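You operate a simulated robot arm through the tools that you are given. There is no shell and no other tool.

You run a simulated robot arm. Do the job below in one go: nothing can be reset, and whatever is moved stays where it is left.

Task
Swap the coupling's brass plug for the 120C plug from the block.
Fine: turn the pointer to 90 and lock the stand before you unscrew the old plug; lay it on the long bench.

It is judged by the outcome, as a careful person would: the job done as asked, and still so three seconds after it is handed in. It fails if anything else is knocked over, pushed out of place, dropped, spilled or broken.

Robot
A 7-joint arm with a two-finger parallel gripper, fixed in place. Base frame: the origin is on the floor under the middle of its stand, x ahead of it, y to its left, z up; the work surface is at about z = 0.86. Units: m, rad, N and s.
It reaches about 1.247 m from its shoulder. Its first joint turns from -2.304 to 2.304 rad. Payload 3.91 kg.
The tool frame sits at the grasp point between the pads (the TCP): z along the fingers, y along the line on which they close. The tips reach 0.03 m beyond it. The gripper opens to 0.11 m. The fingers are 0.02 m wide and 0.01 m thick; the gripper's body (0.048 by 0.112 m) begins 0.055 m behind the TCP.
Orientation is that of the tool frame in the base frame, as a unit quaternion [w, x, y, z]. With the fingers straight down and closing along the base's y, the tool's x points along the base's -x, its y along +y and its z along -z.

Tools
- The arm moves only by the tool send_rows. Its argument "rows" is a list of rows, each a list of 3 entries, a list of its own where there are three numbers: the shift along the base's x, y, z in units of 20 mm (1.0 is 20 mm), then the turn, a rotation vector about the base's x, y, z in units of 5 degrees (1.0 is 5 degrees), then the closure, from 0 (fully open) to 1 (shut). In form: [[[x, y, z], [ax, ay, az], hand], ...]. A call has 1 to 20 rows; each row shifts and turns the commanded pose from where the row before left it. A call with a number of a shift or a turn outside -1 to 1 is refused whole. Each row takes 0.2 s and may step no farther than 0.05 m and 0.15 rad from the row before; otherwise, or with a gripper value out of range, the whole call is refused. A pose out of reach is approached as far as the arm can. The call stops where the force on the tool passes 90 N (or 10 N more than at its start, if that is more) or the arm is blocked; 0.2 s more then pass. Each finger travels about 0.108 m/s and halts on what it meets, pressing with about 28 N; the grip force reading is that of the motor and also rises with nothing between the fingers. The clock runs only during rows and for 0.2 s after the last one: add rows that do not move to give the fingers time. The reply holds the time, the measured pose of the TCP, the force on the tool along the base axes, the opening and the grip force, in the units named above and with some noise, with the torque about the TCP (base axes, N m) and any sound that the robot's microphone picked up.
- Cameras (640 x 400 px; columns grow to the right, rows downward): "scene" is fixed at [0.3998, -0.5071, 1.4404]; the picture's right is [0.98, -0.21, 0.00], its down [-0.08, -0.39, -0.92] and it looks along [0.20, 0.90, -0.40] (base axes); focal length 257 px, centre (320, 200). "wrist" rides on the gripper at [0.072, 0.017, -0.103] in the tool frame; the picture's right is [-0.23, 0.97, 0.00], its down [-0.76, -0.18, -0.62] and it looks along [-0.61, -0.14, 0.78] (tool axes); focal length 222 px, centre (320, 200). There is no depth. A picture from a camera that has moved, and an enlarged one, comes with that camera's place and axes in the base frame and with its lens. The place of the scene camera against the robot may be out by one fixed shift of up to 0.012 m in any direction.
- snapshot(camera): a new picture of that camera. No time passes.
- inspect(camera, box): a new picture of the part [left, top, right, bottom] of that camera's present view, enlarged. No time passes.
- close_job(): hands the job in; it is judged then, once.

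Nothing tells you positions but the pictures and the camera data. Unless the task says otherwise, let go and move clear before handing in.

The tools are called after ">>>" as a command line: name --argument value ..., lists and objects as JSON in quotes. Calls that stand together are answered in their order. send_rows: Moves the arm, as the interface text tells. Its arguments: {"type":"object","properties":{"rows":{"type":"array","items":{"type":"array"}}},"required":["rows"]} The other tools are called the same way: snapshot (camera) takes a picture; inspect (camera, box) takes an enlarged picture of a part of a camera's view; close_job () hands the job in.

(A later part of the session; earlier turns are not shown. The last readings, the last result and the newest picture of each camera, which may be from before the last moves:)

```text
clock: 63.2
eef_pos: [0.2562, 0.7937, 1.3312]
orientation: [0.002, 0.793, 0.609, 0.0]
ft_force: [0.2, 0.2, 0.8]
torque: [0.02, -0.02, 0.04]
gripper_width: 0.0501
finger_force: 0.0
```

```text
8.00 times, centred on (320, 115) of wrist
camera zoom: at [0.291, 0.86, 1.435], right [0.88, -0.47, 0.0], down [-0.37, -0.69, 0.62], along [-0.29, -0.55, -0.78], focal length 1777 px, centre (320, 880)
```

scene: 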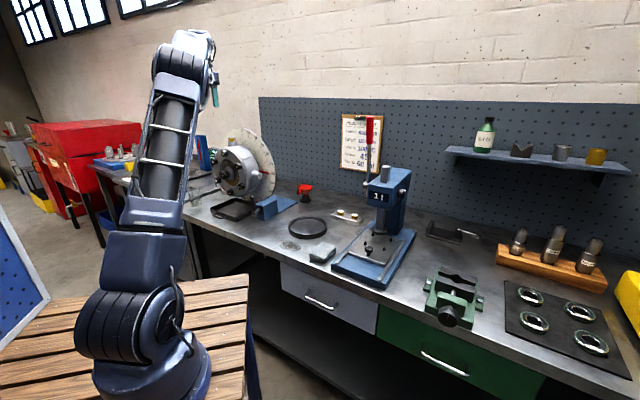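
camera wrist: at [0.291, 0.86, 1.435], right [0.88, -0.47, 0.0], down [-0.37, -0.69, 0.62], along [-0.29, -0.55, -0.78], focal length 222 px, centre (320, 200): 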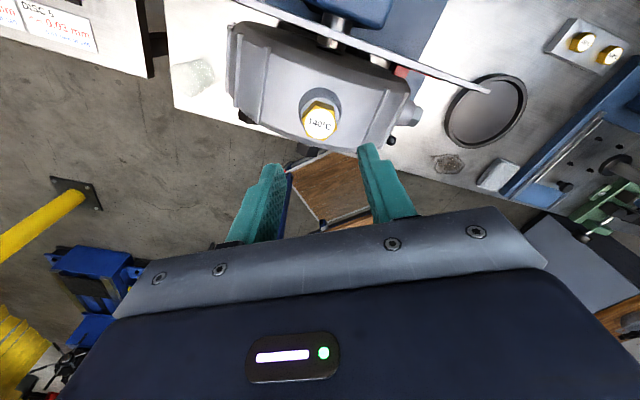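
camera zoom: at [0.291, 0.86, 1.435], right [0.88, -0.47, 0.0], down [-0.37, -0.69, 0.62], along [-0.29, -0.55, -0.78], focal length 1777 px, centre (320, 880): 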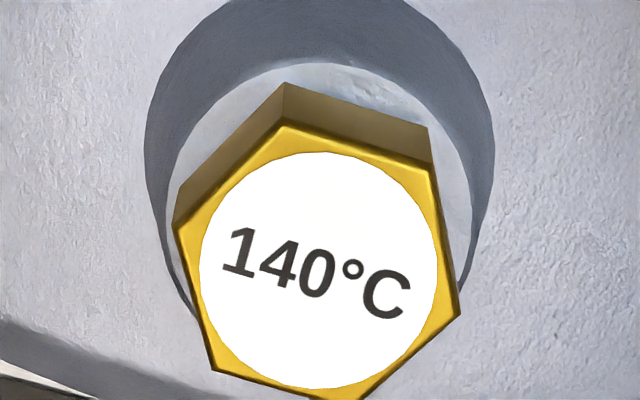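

The plug centre is at about (0.2575, 0.796), aligned with the fingers to within 2°. I'll descend so that the fingertips sit beside the hex, just above the boss.

>>> send_rows --rows '[[[0.065, 0.1, -0.8], [0, 0, 0], 0.545], [[0, 0, -0.8], [0, 0, 0], 0.545], [[0, 0, -0.8], [0, 0, 0], 0.545], [[0, 0, -0.8], [0, 0, 0], 0.545], [[0, 0, -0.8], [0, 0, 0], 0.545], [[0, 0, 0], [0, 0, 0], 0.545]]'

>>> inspect --camera "scene" --box '[205, 110, 275, 160]'

>>> snapshot --camera "wrist"

```text
clock: 64.6
eef_pos: [0.2588, 0.7947, 1.2503]
orientation: [0.001, 0.794, 0.608, 0.001]
ft_force: [0.2, 0.2, 1.3]
torque: [0.02, 0.02, -0.03]
gripper_width: 0.0503
finger_force: 0.1
```

```text
8.00 times, centred on (240, 135) of scene
camera zoom: at [0.3998, -0.5071, 1.4404], right [0.98, -0.21, 0.0], down [-0.08, -0.39, -0.92], along [0.2, 0.9, -0.4], focal length 2058 px, centre (960, 720)
```

zoom: 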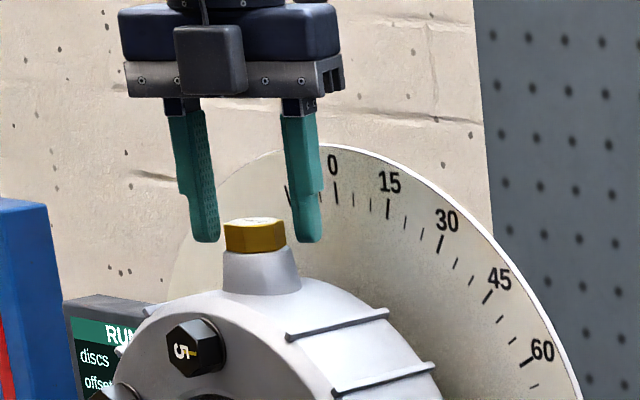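

```text
taken
camera wrist: at [0.2938, 0.8615, 1.3552], right [0.88, -0.47, 0.0], down [-0.37, -0.69, 0.62], along [-0.29, -0.55, -0.78], focal length 222 px, centre (320, 200)
```

wrist: 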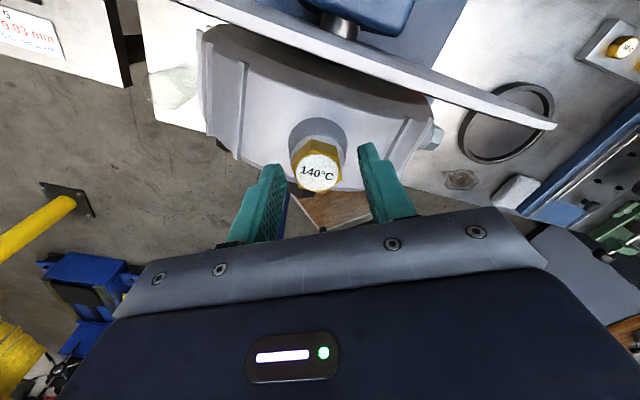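

The fingertips straddle the hex at mid-height. I'll drop 2 mm and close.

>>> send_rows --rows '[[[0, 0, -0.1], [0, 0, 0], 0.545], [[0, 0, 0], [0, 0, 0], 0.65], [[0, 0, 0], [0, 0, 0], 0.8], [[0, 0, 0], [0, 0, 0], 1], [[0, 0, 0], [0, 0, 0], 1]]'

>>> inspect --camera "scene" --box '[205, 110, 275, 160]'

```text
clock: 65.8
eef_pos: [0.2576, 0.7961, 1.2484]
orientation: [0.002, 0.794, 0.608, 0.0]
ft_force: [-8.5, -0.5, -0.5]
torque: [-0.03, 0.28, -0.03]
gripper_width: 0.0292
finger_force: 28.3
```

```text
8.00 times, centred on (240, 135) of scene
camera zoom: at [0.3998, -0.5071, 1.4404], right [0.98, -0.21, 0.0], down [-0.08, -0.39, -0.92], along [0.2, 0.9, -0.4], focal length 2058 px, centre (960, 720)
```

zoom: 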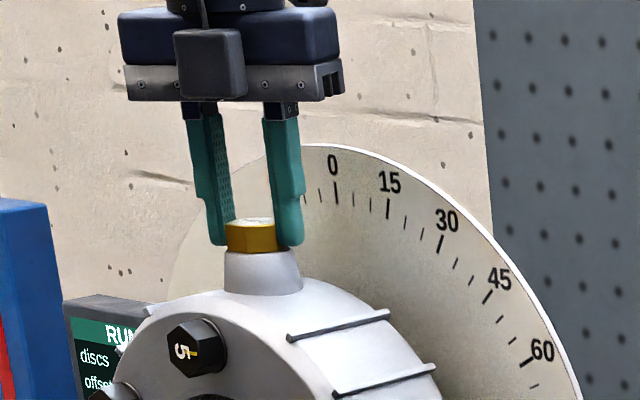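

The hex is gripped across flats (29 mm). I'll begin unscrewing counter-clockwise, 30° first, watching torque and lift.

>>> send_rows --rows '[[[0, 0, 0], [0, 0, 1], 1], [[0, 0, 0], [0, 0, 1], 1], [[0, 0, 0], [0, 0, 1], 1], [[0, 0, 0], [0, 0, 1], 1], [[0, 0, 0], [0, 0, 1], 1], [[0, 0, 0], [0, 0, 1], 1]]'

>>> inspect --camera "scene" --box '[205, 110, 275, 160]'

>>> inspect --camera "wrist" --box '[270, 120, 370, 200]'

```text
clock: 67.2
eef_pos: [0.2576, 0.796, 1.248]
orientation: [0.002, 0.608, 0.794, 0.001]
ft_force: [-15.0, 8.7, 7.8]
torque: [0.33, 0.5, -0.05]
gripper_width: 0.0291
finger_force: 28.3
```

```text
8.00 times, centred on (240, 135) of scene
camera zoom: at [0.3998, -0.5071, 1.4404], right [0.98, -0.21, 0.0], down [-0.08, -0.39, -0.92], along [0.2, 0.9, -0.4], focal length 2058 px, centre (960, 720)
```

zoom: 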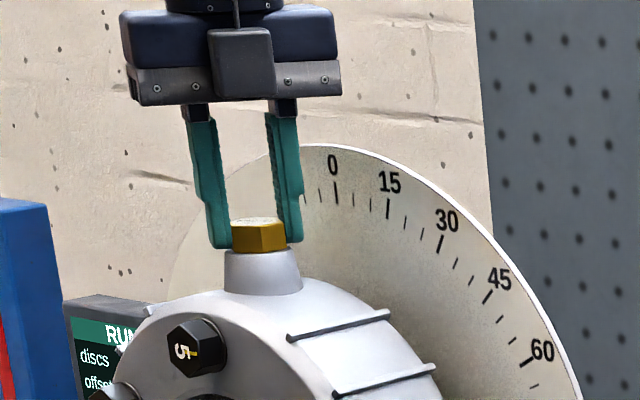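

```text
5.00 times, centred on (320, 160) of wrist
camera zoom: at [0.255, 0.8705, 1.3533], right [1.0, 0.03, 0.0], down [0.02, -0.78, 0.62], along [0.02, -0.62, -0.78], focal length 1111 px, centre (320, 400)
```

zoom: 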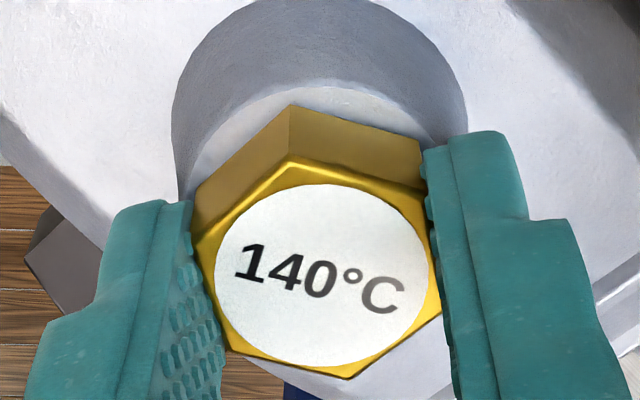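

The plug turns with the gripper. I'll continue to turn, watching the vertical force to judge the thread pitch.

>>> send_rows --rows '[[[0, 0, 0], [0, 0, 1], 1], [[0, 0, 0], [0, 0, 1], 1], [[0, 0, 0], [0, 0, 1], 1], [[0, 0, 0], [0, 0, 1], 1], [[0, 0, 0], [0, 0, 1], 1], [[0, 0, 0], [0, 0, 1], 1], [[0, 0, 0], [0, 0, 1], 1], [[0, 0, 0], [0, 0, 1], 1], [[0, 0, 0], [0, 0, 1], 1], [[0, 0, 0], [0, 0, 1], 1], [[0, 0, 0], [0, 0, 1], 1], [[0, 0, 0], [0, 0, 1], 1]]'

>>> inspect --camera "scene" --box '[205, 110, 275, 160]'

```text
clock: 69.8
eef_pos: [0.2578, 0.7961, 1.2483]
orientation: [0.001, 0.13, 0.991, 0.001]
ft_force: [-16.8, -9.2, 12.9]
torque: [-0.29, 0.56, -0.02]
gripper_width: 0.0288
finger_force: 28.1
```

```text
8.00 times, centred on (240, 135) of scene
camera zoom: at [0.3998, -0.5071, 1.4404], right [0.98, -0.21, 0.0], down [-0.08, -0.39, -0.92], along [0.2, 0.9, -0.4], focal length 2058 px, centre (960, 720)
```

zoom: 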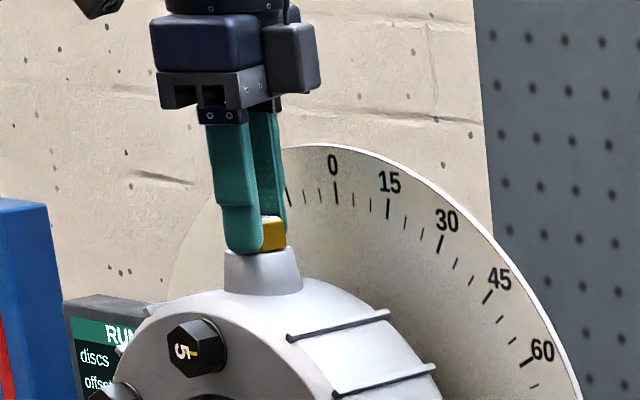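

>>> send_rows --rows '[[[0, 0, 0.003], [0, 0, 1], 1], [[0, 0, 0.003], [0, 0, 1], 1], [[0, 0, 0.003], [0, 0, 1], 1], [[0, 0, 0.003], [0, 0, 1], 1], [[0, 0, 0.003], [0, 0, 1], 1], [[0, 0, 0.003], [0, 0, 1], 1], [[0, 0, 0.003], [0, 0, 1], 1], [[0, 0, 0.003], [0, 0, 1], 1], [[0, 0, 0.003], [0, 0, 1], 1], [[0, 0, 0.003], [0, 0, 1], 1], [[0, 0, 0.003], [0, 0, 1], 1], [[0, 0, 0.003], [0, 0, 1], 1]]'

>>> inspect --camera "scene" --box '[205, 110, 275, 160]'

>>> snapshot --camera "wrist"

```text
clock: 72.4
eef_pos: [0.2574, 0.7953, 1.2497]
orientation: [0.001, -0.382, 0.924, 0.002]
ft_force: [-7.8, -10.6, 4.8]
torque: [-0.09, -0.04, -0.01]
gripper_width: 0.0291
finger_force: 28.2
```

```text
8.00 times, centred on (240, 135) of scene
camera zoom: at [0.3998, -0.5071, 1.4404], right [0.98, -0.21, 0.0], down [-0.08, -0.39, -0.92], along [0.2, 0.9, -0.4], focal length 2058 px, centre (960, 720)
```

zoom: 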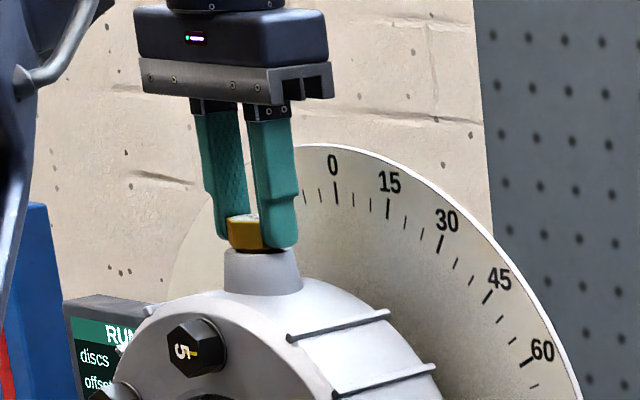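

```text
taken
camera wrist: at [0.1953, 0.7558, 1.3541], right [-0.53, 0.85, 0.0], down [0.66, 0.41, 0.62], along [0.53, 0.33, -0.78], focal length 222 px, centre (320, 200)
```

wrist: 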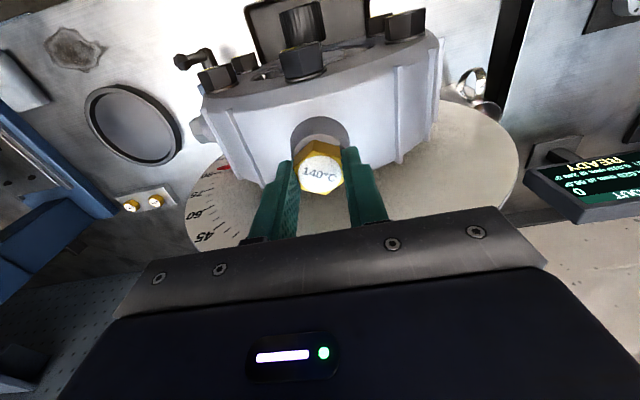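

About 150° done and a small gap now shows under the hex. I'll continue another 90°.

>>> send_rows --rows '[[[0, 0, 0.0025], [0, 0, 1], 1], [[0, 0, 0.0025], [0, 0, 1], 1], [[0, 0, 0.0025], [0, 0, 1], 1], [[0, 0, 0.0025], [0, 0, 1], 1], [[0, 0, 0.0025], [0, 0, 1], 1], [[0, 0, 0.0025], [0, 0, 1], 1], [[0, 0, 0.0025], [0, 0, 1], 1], [[0, 0, 0.0025], [0, 0, 1], 1], [[0, 0, 0.0025], [0, 0, 1], 1], [[0, 0, 0.0025], [0, 0, 1], 1], [[0, 0, 0.0025], [0, 0, 1], 1], [[0, 0, 0.0025], [0, 0, 1], 1], [[0, 0, 0.0025], [0, 0, 1], 1], [[0, 0, 0.0025], [0, 0, 1], 1], [[0, 0, 0.0025], [0, 0, 1], 1], [[0, 0, 0.0025], [0, 0, 1], 1], [[0, 0, 0.0025], [0, 0, 1], 1], [[0, 0, 0.0025], [0, 0, 1], 1]]'

>>> inspect --camera "scene" --box '[205, 110, 275, 160]'

```text
clock: 76.2
eef_pos: [0.257, 0.7959, 1.2505]
orientation: [0.001, 0.924, -0.383, -0.001]
ft_force: [-14.4, 0.7, 2.9]
torque: [0.19, 0.49, -0.02]
gripper_width: 0.029
finger_force: 28.2
```

```text
8.00 times, centred on (240, 135) of scene
camera zoom: at [0.3998, -0.5071, 1.4404], right [0.98, -0.21, 0.0], down [-0.08, -0.39, -0.92], along [0.2, 0.9, -0.4], focal length 2058 px, centre (960, 720)
```

zoom: 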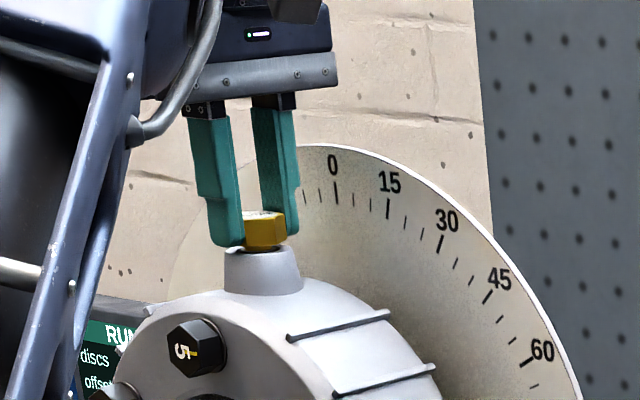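

>>> send_rows --rows '[[[0, 0, 0.0025], [0, 0, 1], 1], [[0, 0, 0.0025], [0, 0, 1], 1], [[0, 0, 0.0025], [0, 0, 1], 1], [[0, 0, 0.0025], [0, 0, 1], 1], [[0, 0, 0.0025], [0, 0, 1], 1], [[0, 0, 0.0025], [0, 0, 1], 1]]'

>>> inspect --camera "scene" --box '[205, 110, 275, 160]'

```text
clock: 77.6
eef_pos: [0.257, 0.7953, 1.2532]
orientation: [0.001, 0.991, -0.131, -0.002]
ft_force: [-16.5, -15.5, -2.5]
torque: [-0.3, 0.44, -0.01]
gripper_width: 0.0289
finger_force: 27.8
```

```text
8.00 times, centred on (240, 135) of scene
camera zoom: at [0.3998, -0.5071, 1.4404], right [0.98, -0.21, 0.0], down [-0.08, -0.39, -0.92], along [0.2, 0.9, -0.4], focal length 2058 px, centre (960, 720)
```

zoom: 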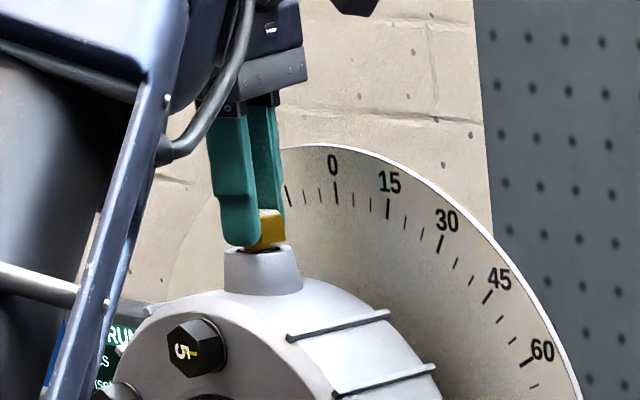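

>>> send_rows --rows '[[[0, 0, 0.001], [0, 0, 1], 1], [[0, 0, 0.001], [0, 0, 1], 1], [[0, 0, 0.001], [0, 0, 1], 1], [[0, 0, 0.002], [0, 0, 1], 1], [[0, 0, 0.002], [0, 0, 1], 1], [[0, 0, 0.002], [0, 0, 1], 1]]'

>>> inspect --camera "scene" --box '[205, 110, 275, 160]'

>>> snapshot --camera "scene"

```text
clock: 79.0
eef_pos: [0.2586, 0.7954, 1.2516]
orientation: [0.002, 0.992, 0.13, -0.001]
ft_force: [-0.1, -0.1, 1.3]
torque: [0.0, -0.04, -0.04]
gripper_width: 0.0291
finger_force: 28.0
```

```text
8.00 times, centred on (240, 135) of scene
camera zoom: at [0.3998, -0.5071, 1.4404], right [0.98, -0.21, 0.0], down [-0.08, -0.39, -0.92], along [0.2, 0.9, -0.4], focal length 2058 px, centre (960, 720)
```

zoom: 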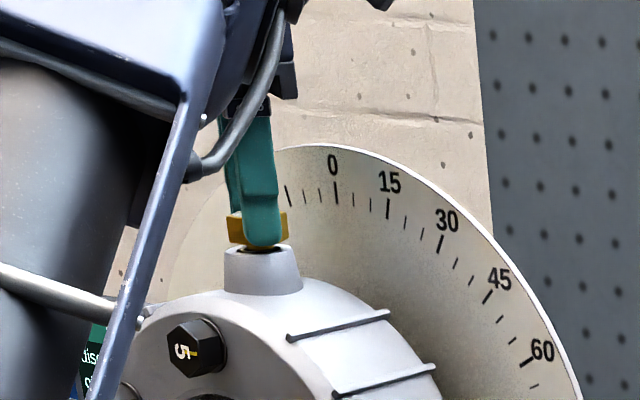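

```text
taken
```

scene: 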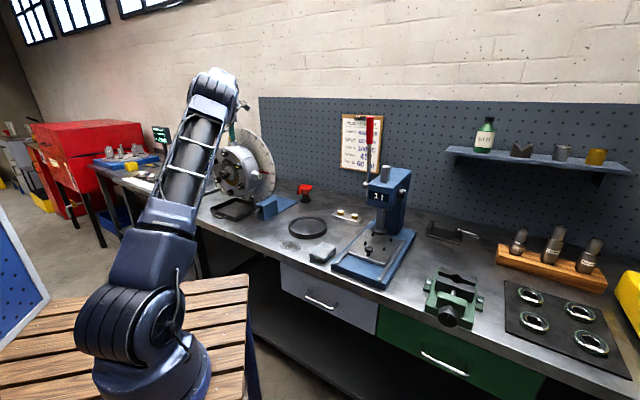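

All forces have dropped to about zero, so the plug seems to be free of its thread after about 300°. I'll lift straight up gently and check.

>>> send_rows --rows '[[[0, 0, 0.15], [0, 0, 0], 1], [[0, 0, 0.25], [0, 0, 0], 1], [[0, 0, 0.3], [0, 0, 0], 1], [[0, 0, 0.4], [0, 0, 0], 1], [[0, 0, 0.5], [0, 0, 0], 1], [[0, 0, 0.5], [0, 0, 0], 1], [[0, 0, 0.5], [0, 0, 0], 1], [[0, 0, 0.5], [0, 0, 0], 1]]'

>>> inspect --camera "scene" --box '[205, 90, 285, 160]'

>>> snapshot --camera "wrist"

```text
clock: 80.8
eef_pos: [0.2576, 0.7958, 1.3139]
orientation: [0.002, 0.991, 0.13, -0.001]
ft_force: [0.0, -0.2, -1.1]
torque: [-0.02, -0.01, -0.04]
gripper_width: 0.0292
finger_force: 28.1
```

```text
5.71 times, centred on (245, 125) of scene
camera zoom: at [0.3998, -0.5071, 1.4404], right [0.98, -0.21, 0.0], down [-0.08, -0.39, -0.92], along [0.2, 0.9, -0.4], focal length 1470 px, centre (749, 629)
```

zoom: 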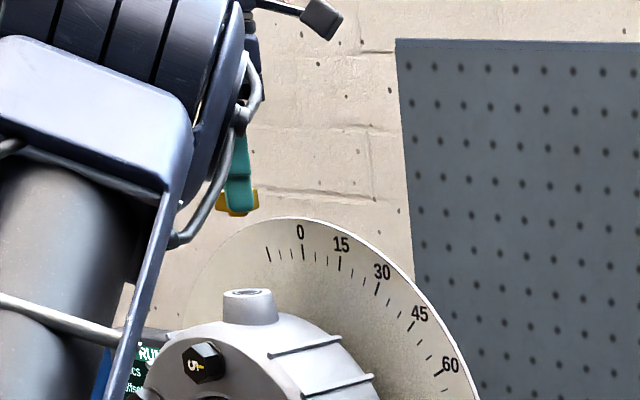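

```text
taken
camera wrist: at [0.3329, 0.7986, 1.4181], right [0.03, -1.0, 0.0], down [-0.78, -0.02, 0.62], along [-0.62, -0.02, -0.78], focal length 222 px, centre (320, 200)
```

wrist: 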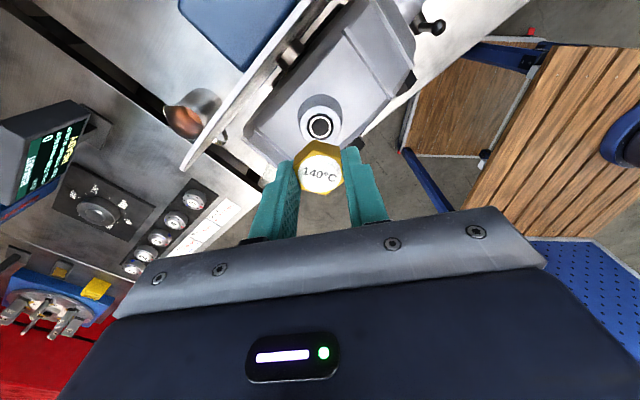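

The plug is out and the threaded hole is open. I'll zoom in to see the plug's shank before choosing how to lay it down.

>>> inspect --camera "scene" --box '[225, 105, 265, 130]'

>>> inspect --camera "wrist" --box '[280, 90, 360, 200]'

>>> inspect --camera "scene" --box '[220, 180, 380, 280]'

```text
16.00 times, centred on (245, 118) of scene
camera zoom: at [0.3998, -0.5071, 1.4404], right [0.98, -0.21, 0.0], down [-0.08, -0.39, -0.92], along [0.2, 0.9, -0.4], focal length 4116 px, centre (1520, 1520)
```

zoom: 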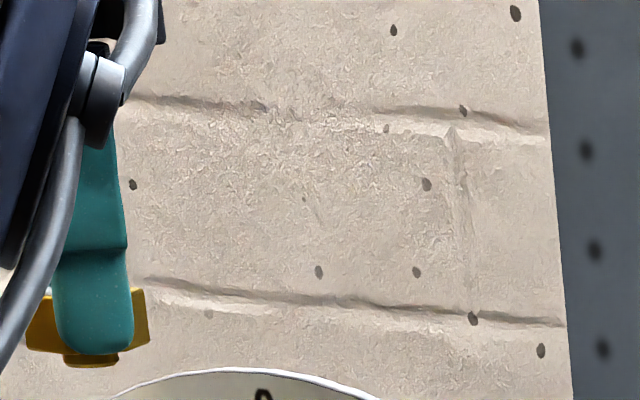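

```text
3.64 times, centred on (320, 145) of wrist
camera zoom: at [0.3329, 0.7986, 1.4181], right [0.03, -1.0, 0.0], down [-0.78, -0.02, 0.62], along [-0.62, -0.02, -0.78], focal length 808 px, centre (320, 400)
```

zoom: 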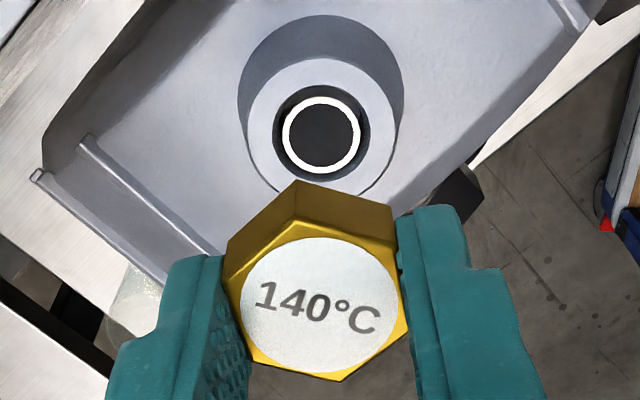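

```text
4.00 times, centred on (300, 230) of scene
camera zoom: at [0.3998, -0.5071, 1.4404], right [0.98, -0.21, 0.0], down [-0.08, -0.39, -0.92], along [0.2, 0.9, -0.4], focal length 1029 px, centre (400, 80)
```

zoom: 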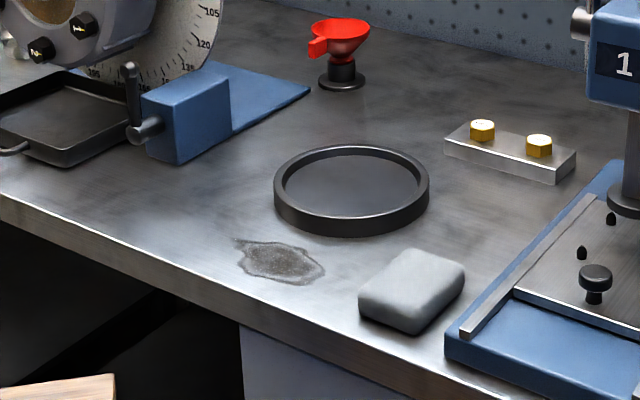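

The plug has a short, wide shank, so it can stand stably. I'll carry it, at height, to a clear patch of the long bench right of the stand, near (0.40, 0.54).

>>> send_rows --rows '[[[0.1, -0.2, 0.5], [0, 0, 0], 1], [[0.35, -0.7, 0.3], [0, 0, 0], 1], [[0.5, -0.95, 0], [0, 0, 0], 1], [[0.5, -0.95, 0], [0, 0, 0], 1], [[0.5, -0.95, 0], [0, 0, 0], 1], [[0.5, -0.95, 0], [0, 0, 0], 1], [[0.5, -0.95, 0], [0, 0, 0], 1], [[0.5, -0.95, 0], [0, 0, 0], 1], [[0.5, -0.95, 0], [0, 0, 0], 1], [[0.5, -0.95, 0], [0, 0, 0], 1], [[0.5, -0.95, 0], [0, 0, 0], 1], [[0.5, -0.95, 0], [0, 0, 0], 1], [[0.5, -0.95, 0], [0, 0, 0], 1], [[0.5, -0.95, 0], [0, 0, 0], 1], [[0.45, -0.7, 0], [0, 0, 0], 1]]'

>>> snapshot --camera "wrist"

>>> snapshot --camera "scene"

```text
clock: 84.0
eef_pos: [0.3962, 0.5348, 1.3305]
orientation: [0.002, 0.991, 0.13, -0.001]
ft_force: [0.9, -0.1, -0.5]
torque: [-0.06, 0.02, -0.02]
gripper_width: 0.0292
finger_force: 27.8
```

```text
taken
camera wrist: at [0.4715, 0.5385, 1.4348], right [0.03, -1.0, 0.0], down [-0.78, -0.02, 0.62], along [-0.62, -0.02, -0.78], focal length 222 px, centre (320, 200)
```

wrist: 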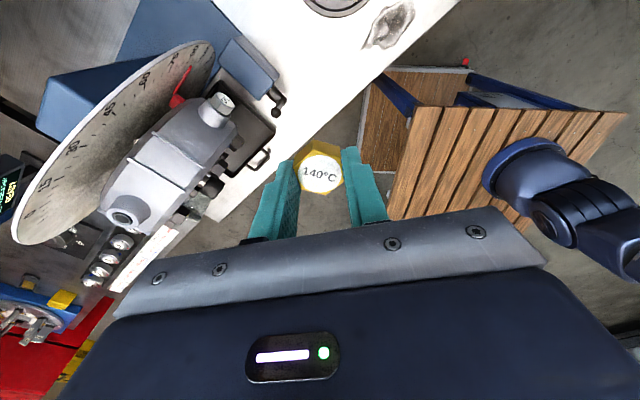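

```text
taken
```

scene: 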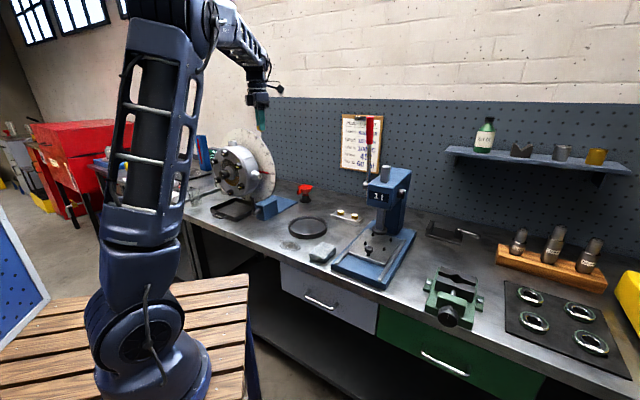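

The spot below is clear of the lever, ring, and stain. I'll descend most of the way.

>>> send_rows --rows '[[[0, 0.05, -1], [0, 0, 0], 1], [[0, 0, -1], [0, 0, 0], 1], [[0, 0, -1], [0, 0, 0], 1], [[0, 0, -1], [0, 0, 0], 1], [[0, 0, -1], [0, 0, 0], 1], [[0, 0, -1], [0, 0, 0], 1], [[0, 0, -1], [0, 0, 0], 1], [[0, 0, -1], [0, 0, 0], 1], [[0, 0, -1], [0, 0, 0], 1], [[0, 0, -1], [0, 0, 0], 1], [[0, 0, -1], [0, 0, 0], 1], [[0, 0, -1], [0, 0, 0], 1], [[0, 0, -1], [0, 0, 0], 1], [[0, 0, -1], [0, 0, 0], 1], [[0, 0, -1], [0, 0, 0], 1], [[0, 0, -1], [0, 0, 0], 1], [[0, 0, -1], [0, 0, 0], 1], [[0, 0, -1], [0, 0, 0], 1]]'

>>> snapshot --camera "wrist"

>>> inspect --camera "scene" --box '[210, 150, 330, 240]'

```text
clock: 87.8
eef_pos: [0.3977, 0.5371, 0.9698]
orientation: [0.002, 0.992, 0.129, -0.001]
ft_force: [-0.5, 0.6, -0.2]
torque: [0.02, -0.03, 0.04]
gripper_width: 0.0293
finger_force: 27.6
```

```text
taken
camera wrist: at [0.4726, 0.5405, 1.0739], right [0.03, -1.0, 0.0], down [-0.78, -0.02, 0.62], along [-0.62, -0.02, -0.78], focal length 222 px, centre (320, 200)
```

wrist: 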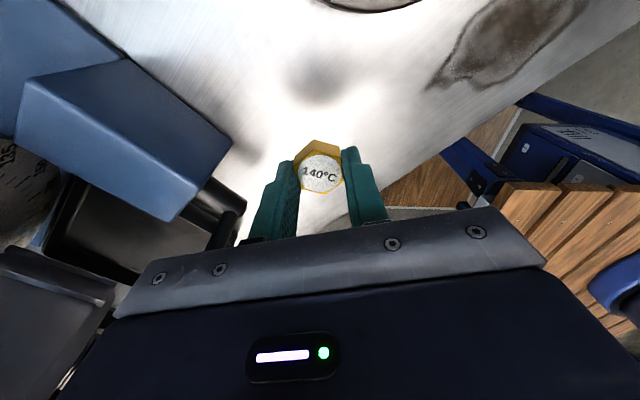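

```text
4.44 times, centred on (270, 195) of scene
camera zoom: at [0.3998, -0.5071, 1.4404], right [0.98, -0.21, 0.0], down [-0.08, -0.39, -0.92], along [0.2, 0.9, -0.4], focal length 1143 px, centre (542, 222)
```

zoom: 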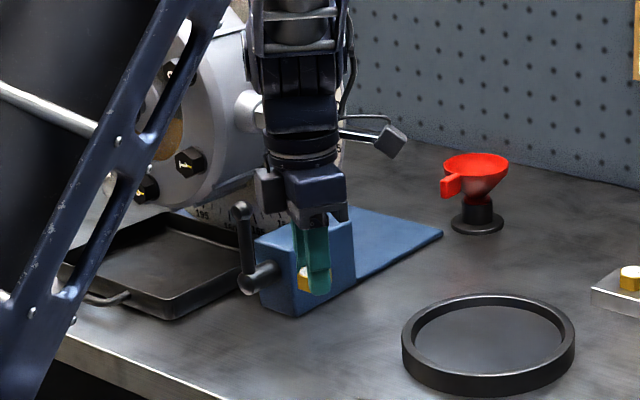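

>>> send_rows --rows '[[[0, 0, -0.9], [0, 0, 0], 1], [[0, 0, -0.9], [0, 0, 0], 1], [[0, 0, -0.9], [0, 0, 0], 1], [[0, 0, -0.3], [0, 0, 0], 1], [[0, 0, -0.25], [0, 0, 0], 1], [[0, 0, 0], [0, 0, 0], 1]]'

>>> inspect --camera "scene" --box '[250, 190, 310, 240]'

```text
clock: 89.2
eef_pos: [0.3959, 0.5361, 0.9055]
orientation: [0.002, 0.992, 0.129, -0.001]
ft_force: [-0.5, -0.7, 0.1]
torque: [-0.01, 0.03, -0.01]
gripper_width: 0.0293
finger_force: 28.2
```

```text
8.00 times, centred on (280, 215) of scene
camera zoom: at [0.3998, -0.5071, 1.4404], right [0.98, -0.21, 0.0], down [-0.08, -0.39, -0.92], along [0.2, 0.9, -0.4], focal length 2058 px, centre (640, 80)
```

zoom: 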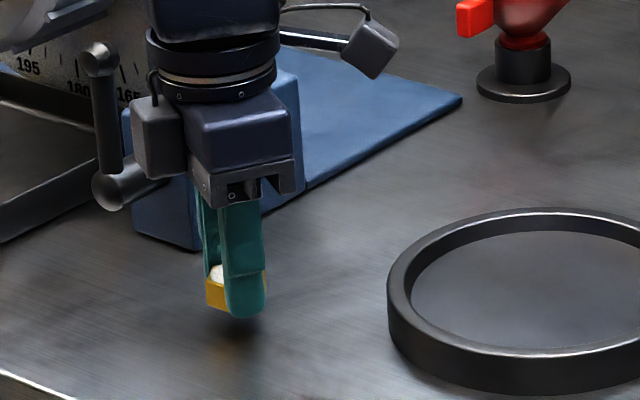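

>>> send_rows --rows '[[[0, 0, -0.1], [0, 0, 0], 1], [[0, 0, -0.1], [0, 0, 0], 1], [[0, 0, -0.1], [0, 0, 0], 1], [[0, 0, 0], [0, 0, 0], 1]]'

```text
clock: 90.2
eef_pos: [0.3964, 0.5362, 0.8989]
orientation: [0.002, 0.991, 0.13, -0.002]
ft_force: [0.5, -0.1, -1.1]
torque: [0.0, 0.0, -0.02]
gripper_width: 0.0292
finger_force: 28.0
```

>>> send_rows --rows '[[[0, 0, -0.1], [0, 0, 0], 1], [[0, 0, -0.05], [0, 0, 0], 1], [[0, 0, 0], [0, 0, 0], 1]]'

>>> inspect --camera "scene" --box '[255, 200, 295, 230]'

```text
clock: 91.0
eef_pos: [0.397, 0.5371, 0.8966]
orientation: [0.002, 0.992, 0.13, -0.002]
ft_force: [0.2, 0.3, -0.8]
torque: [0.0, 0.0, -0.01]
gripper_width: 0.0293
finger_force: 27.8
```

```text
13.33 times, centred on (275, 215) of scene
camera zoom: at [0.3998, -0.5071, 1.4404], right [0.98, -0.21, 0.0], down [-0.08, -0.39, -0.92], along [0.2, 0.9, -0.4], focal length 3430 px, centre (920, 0)
```

zoom: 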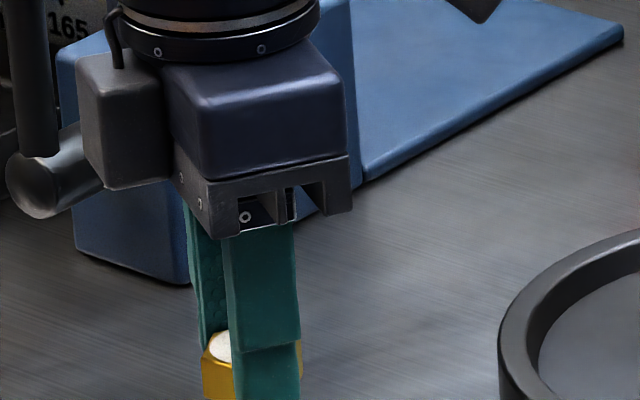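

No contact yet. I'll continue in 1 mm steps.

>>> send_rows --rows '[[[0, 0, -0.05], [0, 0, 0], 1], [[0, 0, -0.05], [0, 0, 0], 1], [[0, 0, 0], [0, 0, 0], 1]]'

>>> inspect --camera "scene" --box '[255, 210, 295, 240]'

```text
clock: 91.8
eef_pos: [0.3956, 0.5367, 0.8952]
orientation: [0.002, 0.992, 0.13, -0.001]
ft_force: [1.1, -2.0, 14.2]
torque: [-0.02, -0.11, 0.0]
gripper_width: 0.0293
finger_force: 28.8
```

```text
13.33 times, centred on (275, 225) of scene
camera zoom: at [0.3998, -0.5071, 1.4404], right [0.98, -0.21, 0.0], down [-0.08, -0.39, -0.92], along [0.2, 0.9, -0.4], focal length 3430 px, centre (920, -133)
```

zoom: 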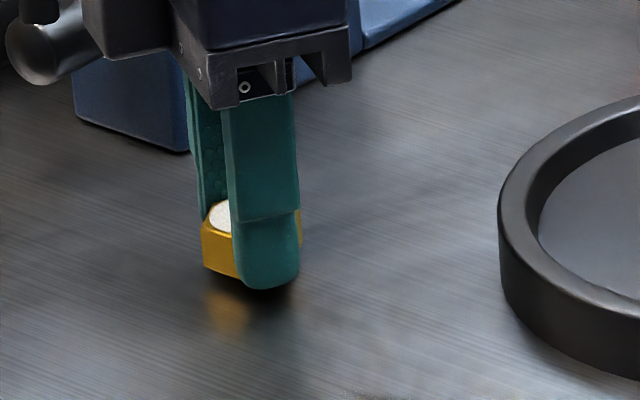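

The plug is resting on the bench (14 N). I'll ease off, open, and rise straight up.

>>> send_rows --rows '[[[0, 0, 0.02], [0, 0, 0], 1], [[0, 0, 0], [0, 0, 0], 0.7], [[0, 0, 0], [0, 0, 0], 0.6], [[0, 0, 0], [0, 0, 0], 0.5], [[0, 0, 0], [0, 0, 0], 0.5], [[0, 0, 0.5], [0, 0, 0], 0.5], [[0, 0, 0.8], [0, 0, 0], 0.5], [[0, 0, 1], [0, 0, 0], 0.5], [[0, 0, 1], [0, 0, 0], 0.5], [[0, 0, 1], [0, 0, 0], 0.5]]'

>>> inspect --camera "scene" --box '[240, 190, 320, 245]'

>>> snapshot --camera "wrist"

```text
clock: 94.0
eef_pos: [0.3962, 0.5371, 0.9811]
orientation: [0.002, 0.992, 0.13, -0.001]
ft_force: [0.3, -0.3, 0.4]
torque: [0.02, 0.0, 0.03]
gripper_width: 0.0551
finger_force: 0.1
```

```text
7.27 times, centred on (280, 218) of scene
camera zoom: at [0.3998, -0.5071, 1.4404], right [0.98, -0.21, 0.0], down [-0.08, -0.39, -0.92], along [0.2, 0.9, -0.4], focal length 1871 px, centre (611, 73)
```

zoom: 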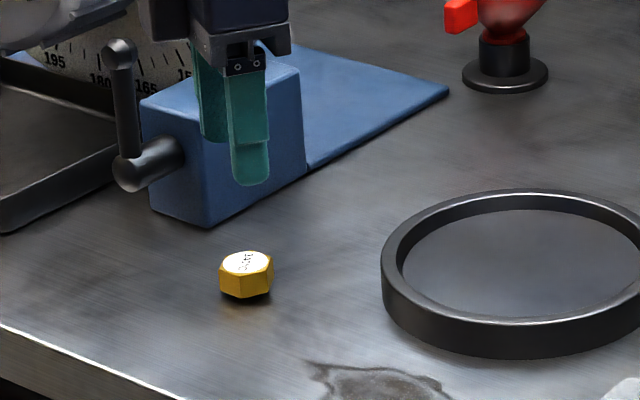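

```text
taken
camera wrist: at [0.4717, 0.5399, 1.0845], right [0.03, -1.0, 0.0], down [-0.78, -0.02, 0.63], along [-0.62, -0.02, -0.78], focal length 222 px, centre (320, 200)
```

wrist: 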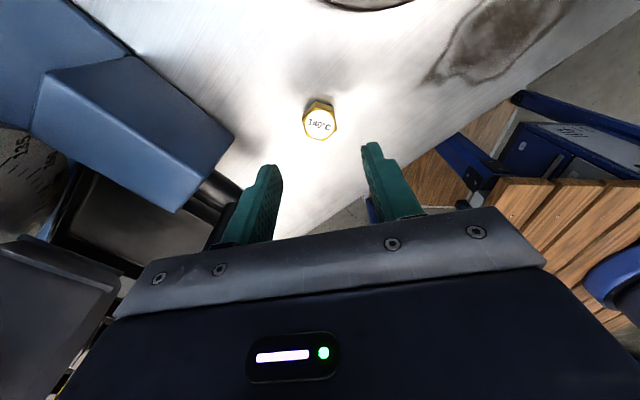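

The old 140°C plug stands on the long bench. Next is the 120°C plug, which I place at about (0.798, 0.523, 0.90). I'll rise and move over, staying left of the press and its red lever.

>>> send_rows --rows '[[[0.2, 0, 1], [0, 0, 0], 0.5], [[0.4, 0, 1], [0, 0, 0], 0.5], [[0.6, 0, 1], [0, 0, 0], 0.5], [[0.8, 0, 1], [0, 0, 0], 0.5], [[0.8, 0, 1], [0, 0, 0], 0.5], [[0.8, 0, 1], [0, 0, 0], 0.5], [[0.8, 0, 1], [0, 0, 0], 0.5], [[0.8, 0, 1], [0, 0, 0], 0.5], [[0.8, 0, 1], [0, 0, 0], 0.5], [[0.8, 0, 1], [0, 0, 0], 0.5], [[0.8, 0, 1], [0, 0, 0], 0.5], [[0.8, 0, 1], [0, 0, 0], 0.5], [[0.8, 0, 1], [0, 0, 0], 0.5], [[0.8, 0, 0.5], [0, 0, 0], 0.5], [[0.8, 0, 0], [0, 0, 0], 0.5], [[0.8, 0, 0], [0, 0, 0], 0.5], [[0.8, 0, 0], [0, 0, 0], 0.5], [[0.8, 0, 0], [0, 0, 0], 0.5], [[0.8, 0, 0], [0, 0, 0], 0.5], [[0.8, 0, 0], [0, 0, 0], 0.5]]'

>>> snapshot --camera "wrist"

>>> snapshot --camera "scene"

```text
clock: 98.2
eef_pos: [0.6931, 0.5357, 1.2503]
orientation: [0.002, 0.992, 0.13, -0.002]
ft_force: [-0.9, -0.6, 0.6]
torque: [0.04, 0.0, -0.02]
gripper_width: 0.0551
finger_force: 0.0
```

```text
taken
camera wrist: at [0.7671, 0.5391, 1.3548], right [0.03, -1.0, 0.0], down [-0.78, -0.02, 0.62], along [-0.62, -0.02, -0.78], focal length 222 px, centre (320, 200)
```

wrist: 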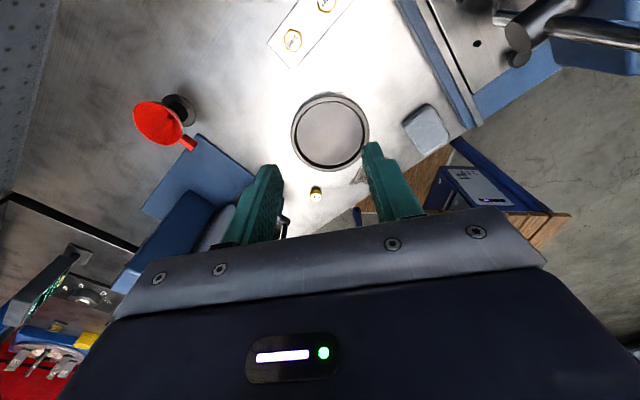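

```text
taken
```

scene: 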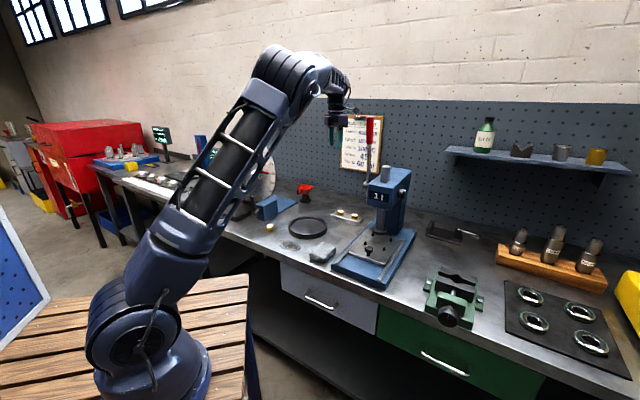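

>>> inspect --camera "wrist" --box '[260, 0, 370, 70]'

>>> inspect --camera "wrist" --box '[400, 0, 640, 140]'

>>> inspect --camera "scene" --box '[310, 80, 420, 230]'

```text
5.71 times, centred on (315, 35) of wrist
camera zoom: at [0.7671, 0.5391, 1.3548], right [0.03, -1.0, 0.0], down [-0.78, -0.02, 0.62], along [-0.62, -0.02, -0.78], focal length 1269 px, centre (349, 1143)
```

zoom: 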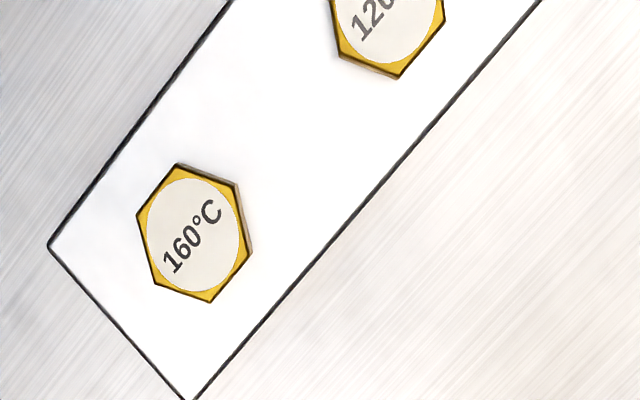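

```text
2.67 times, centred on (520, 70) of wrist
camera zoom: at [0.7671, 0.5391, 1.3548], right [0.03, -1.0, 0.0], down [-0.78, -0.02, 0.62], along [-0.62, -0.02, -0.78], focal length 592 px, centre (-213, 547)
```

zoom: 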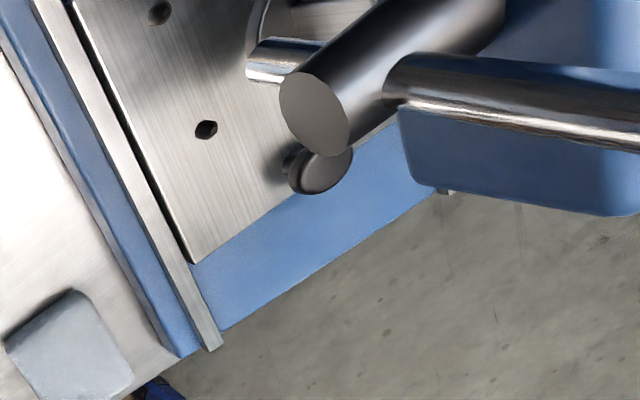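

```text
2.67 times, centred on (365, 155) of scene
camera zoom: at [0.3998, -0.5071, 1.4404], right [0.98, -0.21, 0.0], down [-0.08, -0.39, -0.92], along [0.2, 0.9, -0.4], focal length 686 px, centre (200, 320)
```

zoom: 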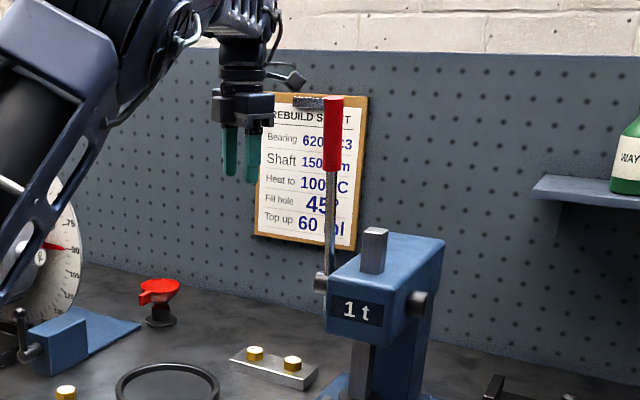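

Both plugs have the same hex orientation as the coupling's, so my present wrist angle suits the flats. The press's lever is about 0.2 m away. I'll come closer over the 120°C plug to refine its position.

>>> send_rows --rows '[[[0.6, -0.1, -0.9], [0, 0, 0], 0.5], [[0.6, -0.1, -0.9], [0, 0, 0], 0.5], [[0.6, -0.1, -0.9], [0, 0, 0], 0.5], [[0.6, -0.1, -0.9], [0, 0, 0], 0.5], [[0.6, -0.1, -0.9], [0, 0, 0], 0.5], [[0.6, 0, -0.9], [0, 0, 0], 0.5], [[0.6, 0, -0.9], [0, 0, 0], 0.5], [[0, 0, -0.9], [0, 0, 0], 0.5], [[0, 0, 0], [0, 0, 0], 0.5]]'

>>> snapshot --camera "wrist"

>>> inspect --camera "scene" --box '[310, 120, 420, 240]'

```text
clock: 100.2
eef_pos: [0.7772, 0.5249, 1.1079]
orientation: [0.002, 0.992, 0.13, -0.002]
ft_force: [-0.5, -0.2, 0.5]
torque: [0.03, 0.02, 0.0]
gripper_width: 0.0549
finger_force: 0.0
```

```text
taken
camera wrist: at [0.8523, 0.5286, 1.2118], right [0.03, -1.0, 0.0], down [-0.78, -0.02, 0.62], along [-0.62, -0.02, -0.78], focal length 222 px, centre (320, 200)
```

wrist: 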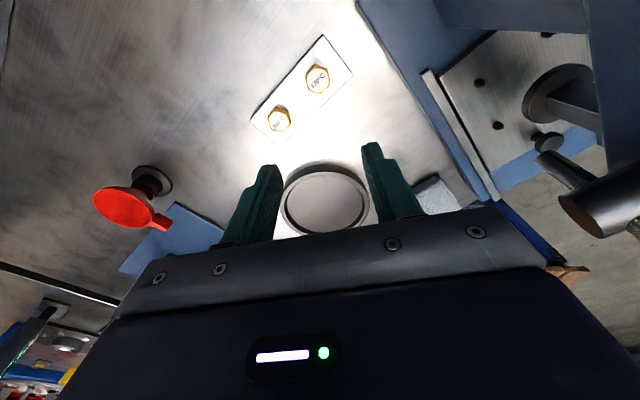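

```text
3.33 times, centred on (365, 180) of scene
camera zoom: at [0.3998, -0.5071, 1.4404], right [0.98, -0.21, 0.0], down [-0.08, -0.39, -0.92], along [0.2, 0.9, -0.4], focal length 858 px, centre (170, 267)
```

zoom: 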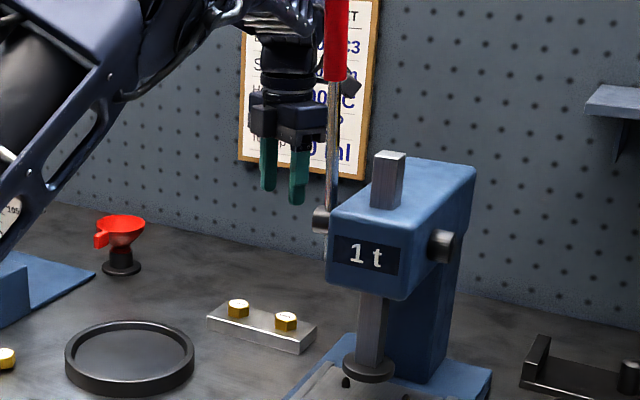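

>>> inspect --camera "wrist" --box '[240, 30, 370, 140]'

>>> inspect --camera "wrist" --box '[295, 55, 345, 100]'

```text
3.64 times, centred on (305, 85) of wrist
camera zoom: at [0.8523, 0.5286, 1.2118], right [0.03, -1.0, 0.0], down [-0.78, -0.02, 0.62], along [-0.62, -0.02, -0.78], focal length 808 px, centre (374, 618)
```

zoom: 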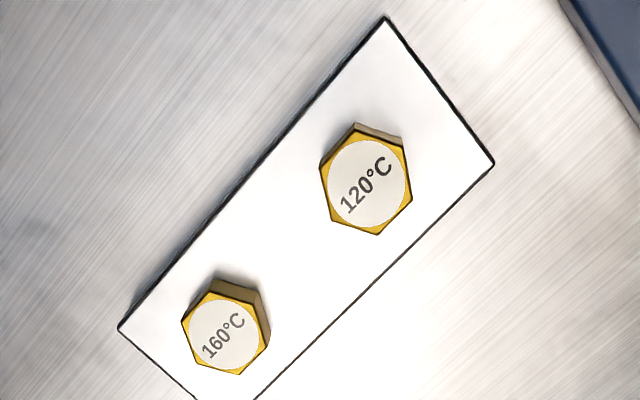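

```text
8.89 times, centred on (320, 78) of wrist
camera zoom: at [0.8523, 0.5286, 1.2118], right [0.03, -1.0, 0.0], down [-0.78, -0.02, 0.62], along [-0.62, -0.02, -0.78], focal length 1974 px, centre (320, 1289)
```

zoom: 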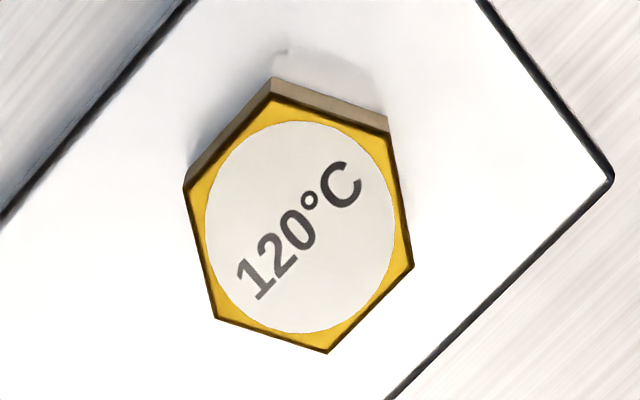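

The 120°C plug is at about (0.794, 0.530), top near z = 0.893. I'll centre on it and descend to just above it.

>>> send_rows --rows '[[[0.41, 0.12, -0.5], [0, 0, 0], 0.5], [[0.41, 0.12, -0.8], [0, 0, 0], 0.5], [[0, 0, -0.9], [0, 0, 0], 0.5], [[0, 0, -0.9], [0, 0, 0], 0.5], [[0, 0, -0.9], [0, 0, 0], 0.5], [[0, 0, -0.9], [0, 0, 0], 0.5], [[0, 0, -0.9], [0, 0, 0], 0.5], [[0, 0, -0.9], [0, 0, 0], 0.5], [[0, 0, -0.9], [0, 0, 0], 0.5], [[0, 0, 0], [0, 0, 0], 0.5]]'

>>> snapshot --camera "wrist"

>>> inspect --camera "scene" --box '[310, 170, 390, 230]'

```text
clock: 102.4
eef_pos: [0.7922, 0.5329, 0.9545]
orientation: [0.001, 0.992, 0.129, -0.002]
ft_force: [0.1, -1.1, 0.1]
torque: [0.02, -0.04, -0.01]
gripper_width: 0.0552
finger_force: 0.0
```

```text
taken
camera wrist: at [0.8681, 0.5353, 1.0594], right [0.03, -1.0, 0.0], down [-0.78, -0.02, 0.62], along [-0.62, -0.02, -0.78], focal length 222 px, centre (320, 200)
```

wrist: 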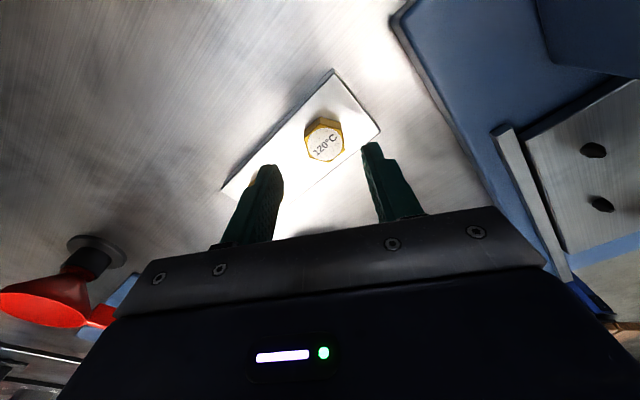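

```text
6.67 times, centred on (350, 200) of scene
camera zoom: at [0.3998, -0.5071, 1.4404], right [0.98, -0.21, 0.0], down [-0.08, -0.39, -0.92], along [0.2, 0.9, -0.4], focal length 1715 px, centre (120, 200)
```

zoom: 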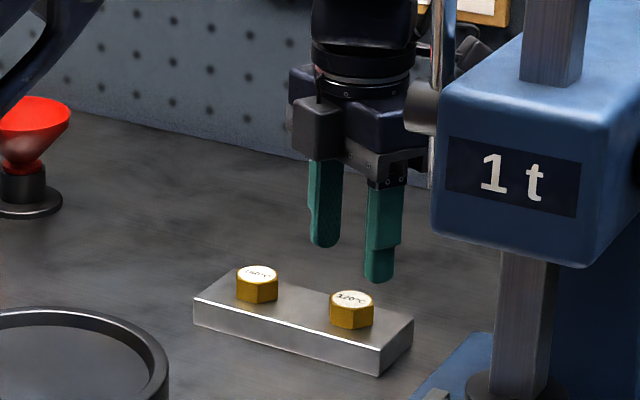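

>>> inspect --camera "wrist" --box '[290, 105, 360, 175]'

```text
5.71 times, centred on (325, 140) of wrist
camera zoom: at [0.8681, 0.5353, 1.0594], right [0.03, -1.0, 0.0], down [-0.78, -0.02, 0.62], along [-0.62, -0.02, -0.78], focal length 1269 px, centre (291, 543)
```

zoom: 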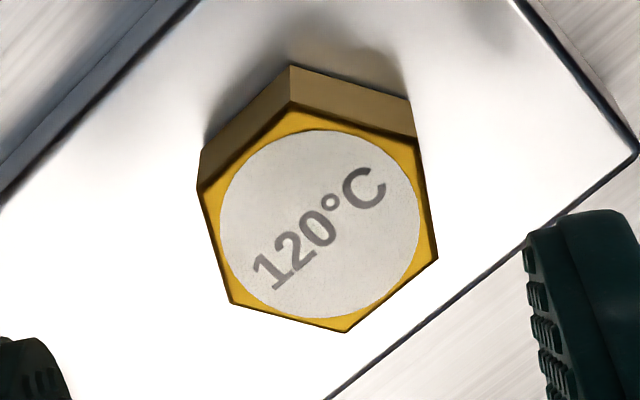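

>>> send_rows --rows '[[[-0.025, -0.2, -0.5], [0, 0, 0], 0.5], [[0, 0, -0.5], [0, 0, 0], 0.5], [[0, 0, -0.5], [0, 0, 0], 0.5], [[0, 0, -0.4], [0, 0, 0], 0.5], [[0, 0, -0.15], [0, 0, 0], 0.5], [[0, 0, 0], [0, 0, 0], 0.5]]'

>>> snapshot --camera "wrist"

>>> inspect --camera "scene" --box '[325, 195, 375, 230]'

```text
clock: 103.8
eef_pos: [0.7919, 0.5277, 0.9137]
orientation: [0.001, 0.992, 0.13, -0.002]
ft_force: [-0.4, 0.5, 0.0]
torque: [-0.02, -0.03, 0.02]
gripper_width: 0.0549
finger_force: 0.1
```

```text
taken
camera wrist: at [0.8675, 0.5306, 1.0183], right [0.03, -1.0, 0.0], down [-0.78, -0.02, 0.62], along [-0.62, -0.02, -0.78], focal length 222 px, centre (320, 200)
```

wrist: 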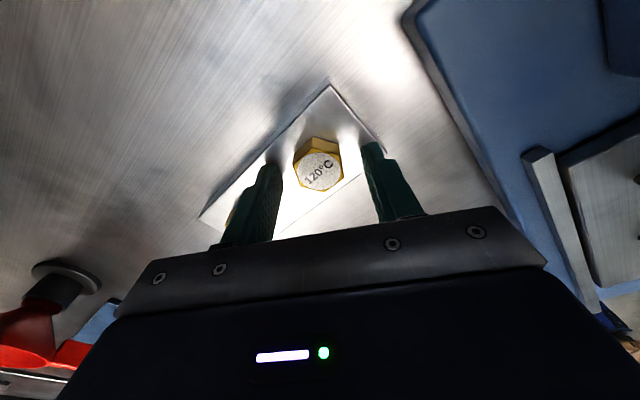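

```text
11.43 times, centred on (350, 212) of scene
camera zoom: at [0.3998, -0.5071, 1.4404], right [0.98, -0.21, 0.0], down [-0.08, -0.39, -0.92], along [0.2, 0.9, -0.4], focal length 2940 px, centre (-23, 57)
```

zoom: 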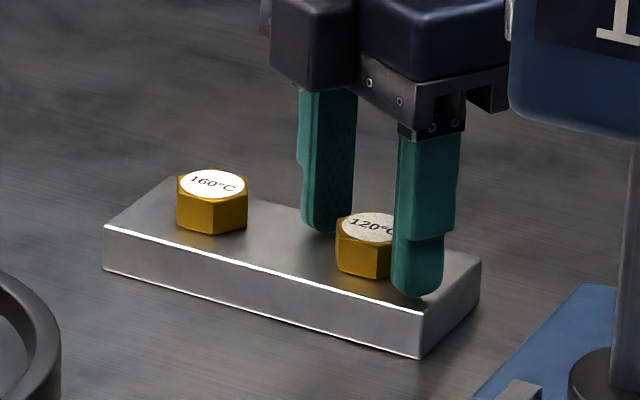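

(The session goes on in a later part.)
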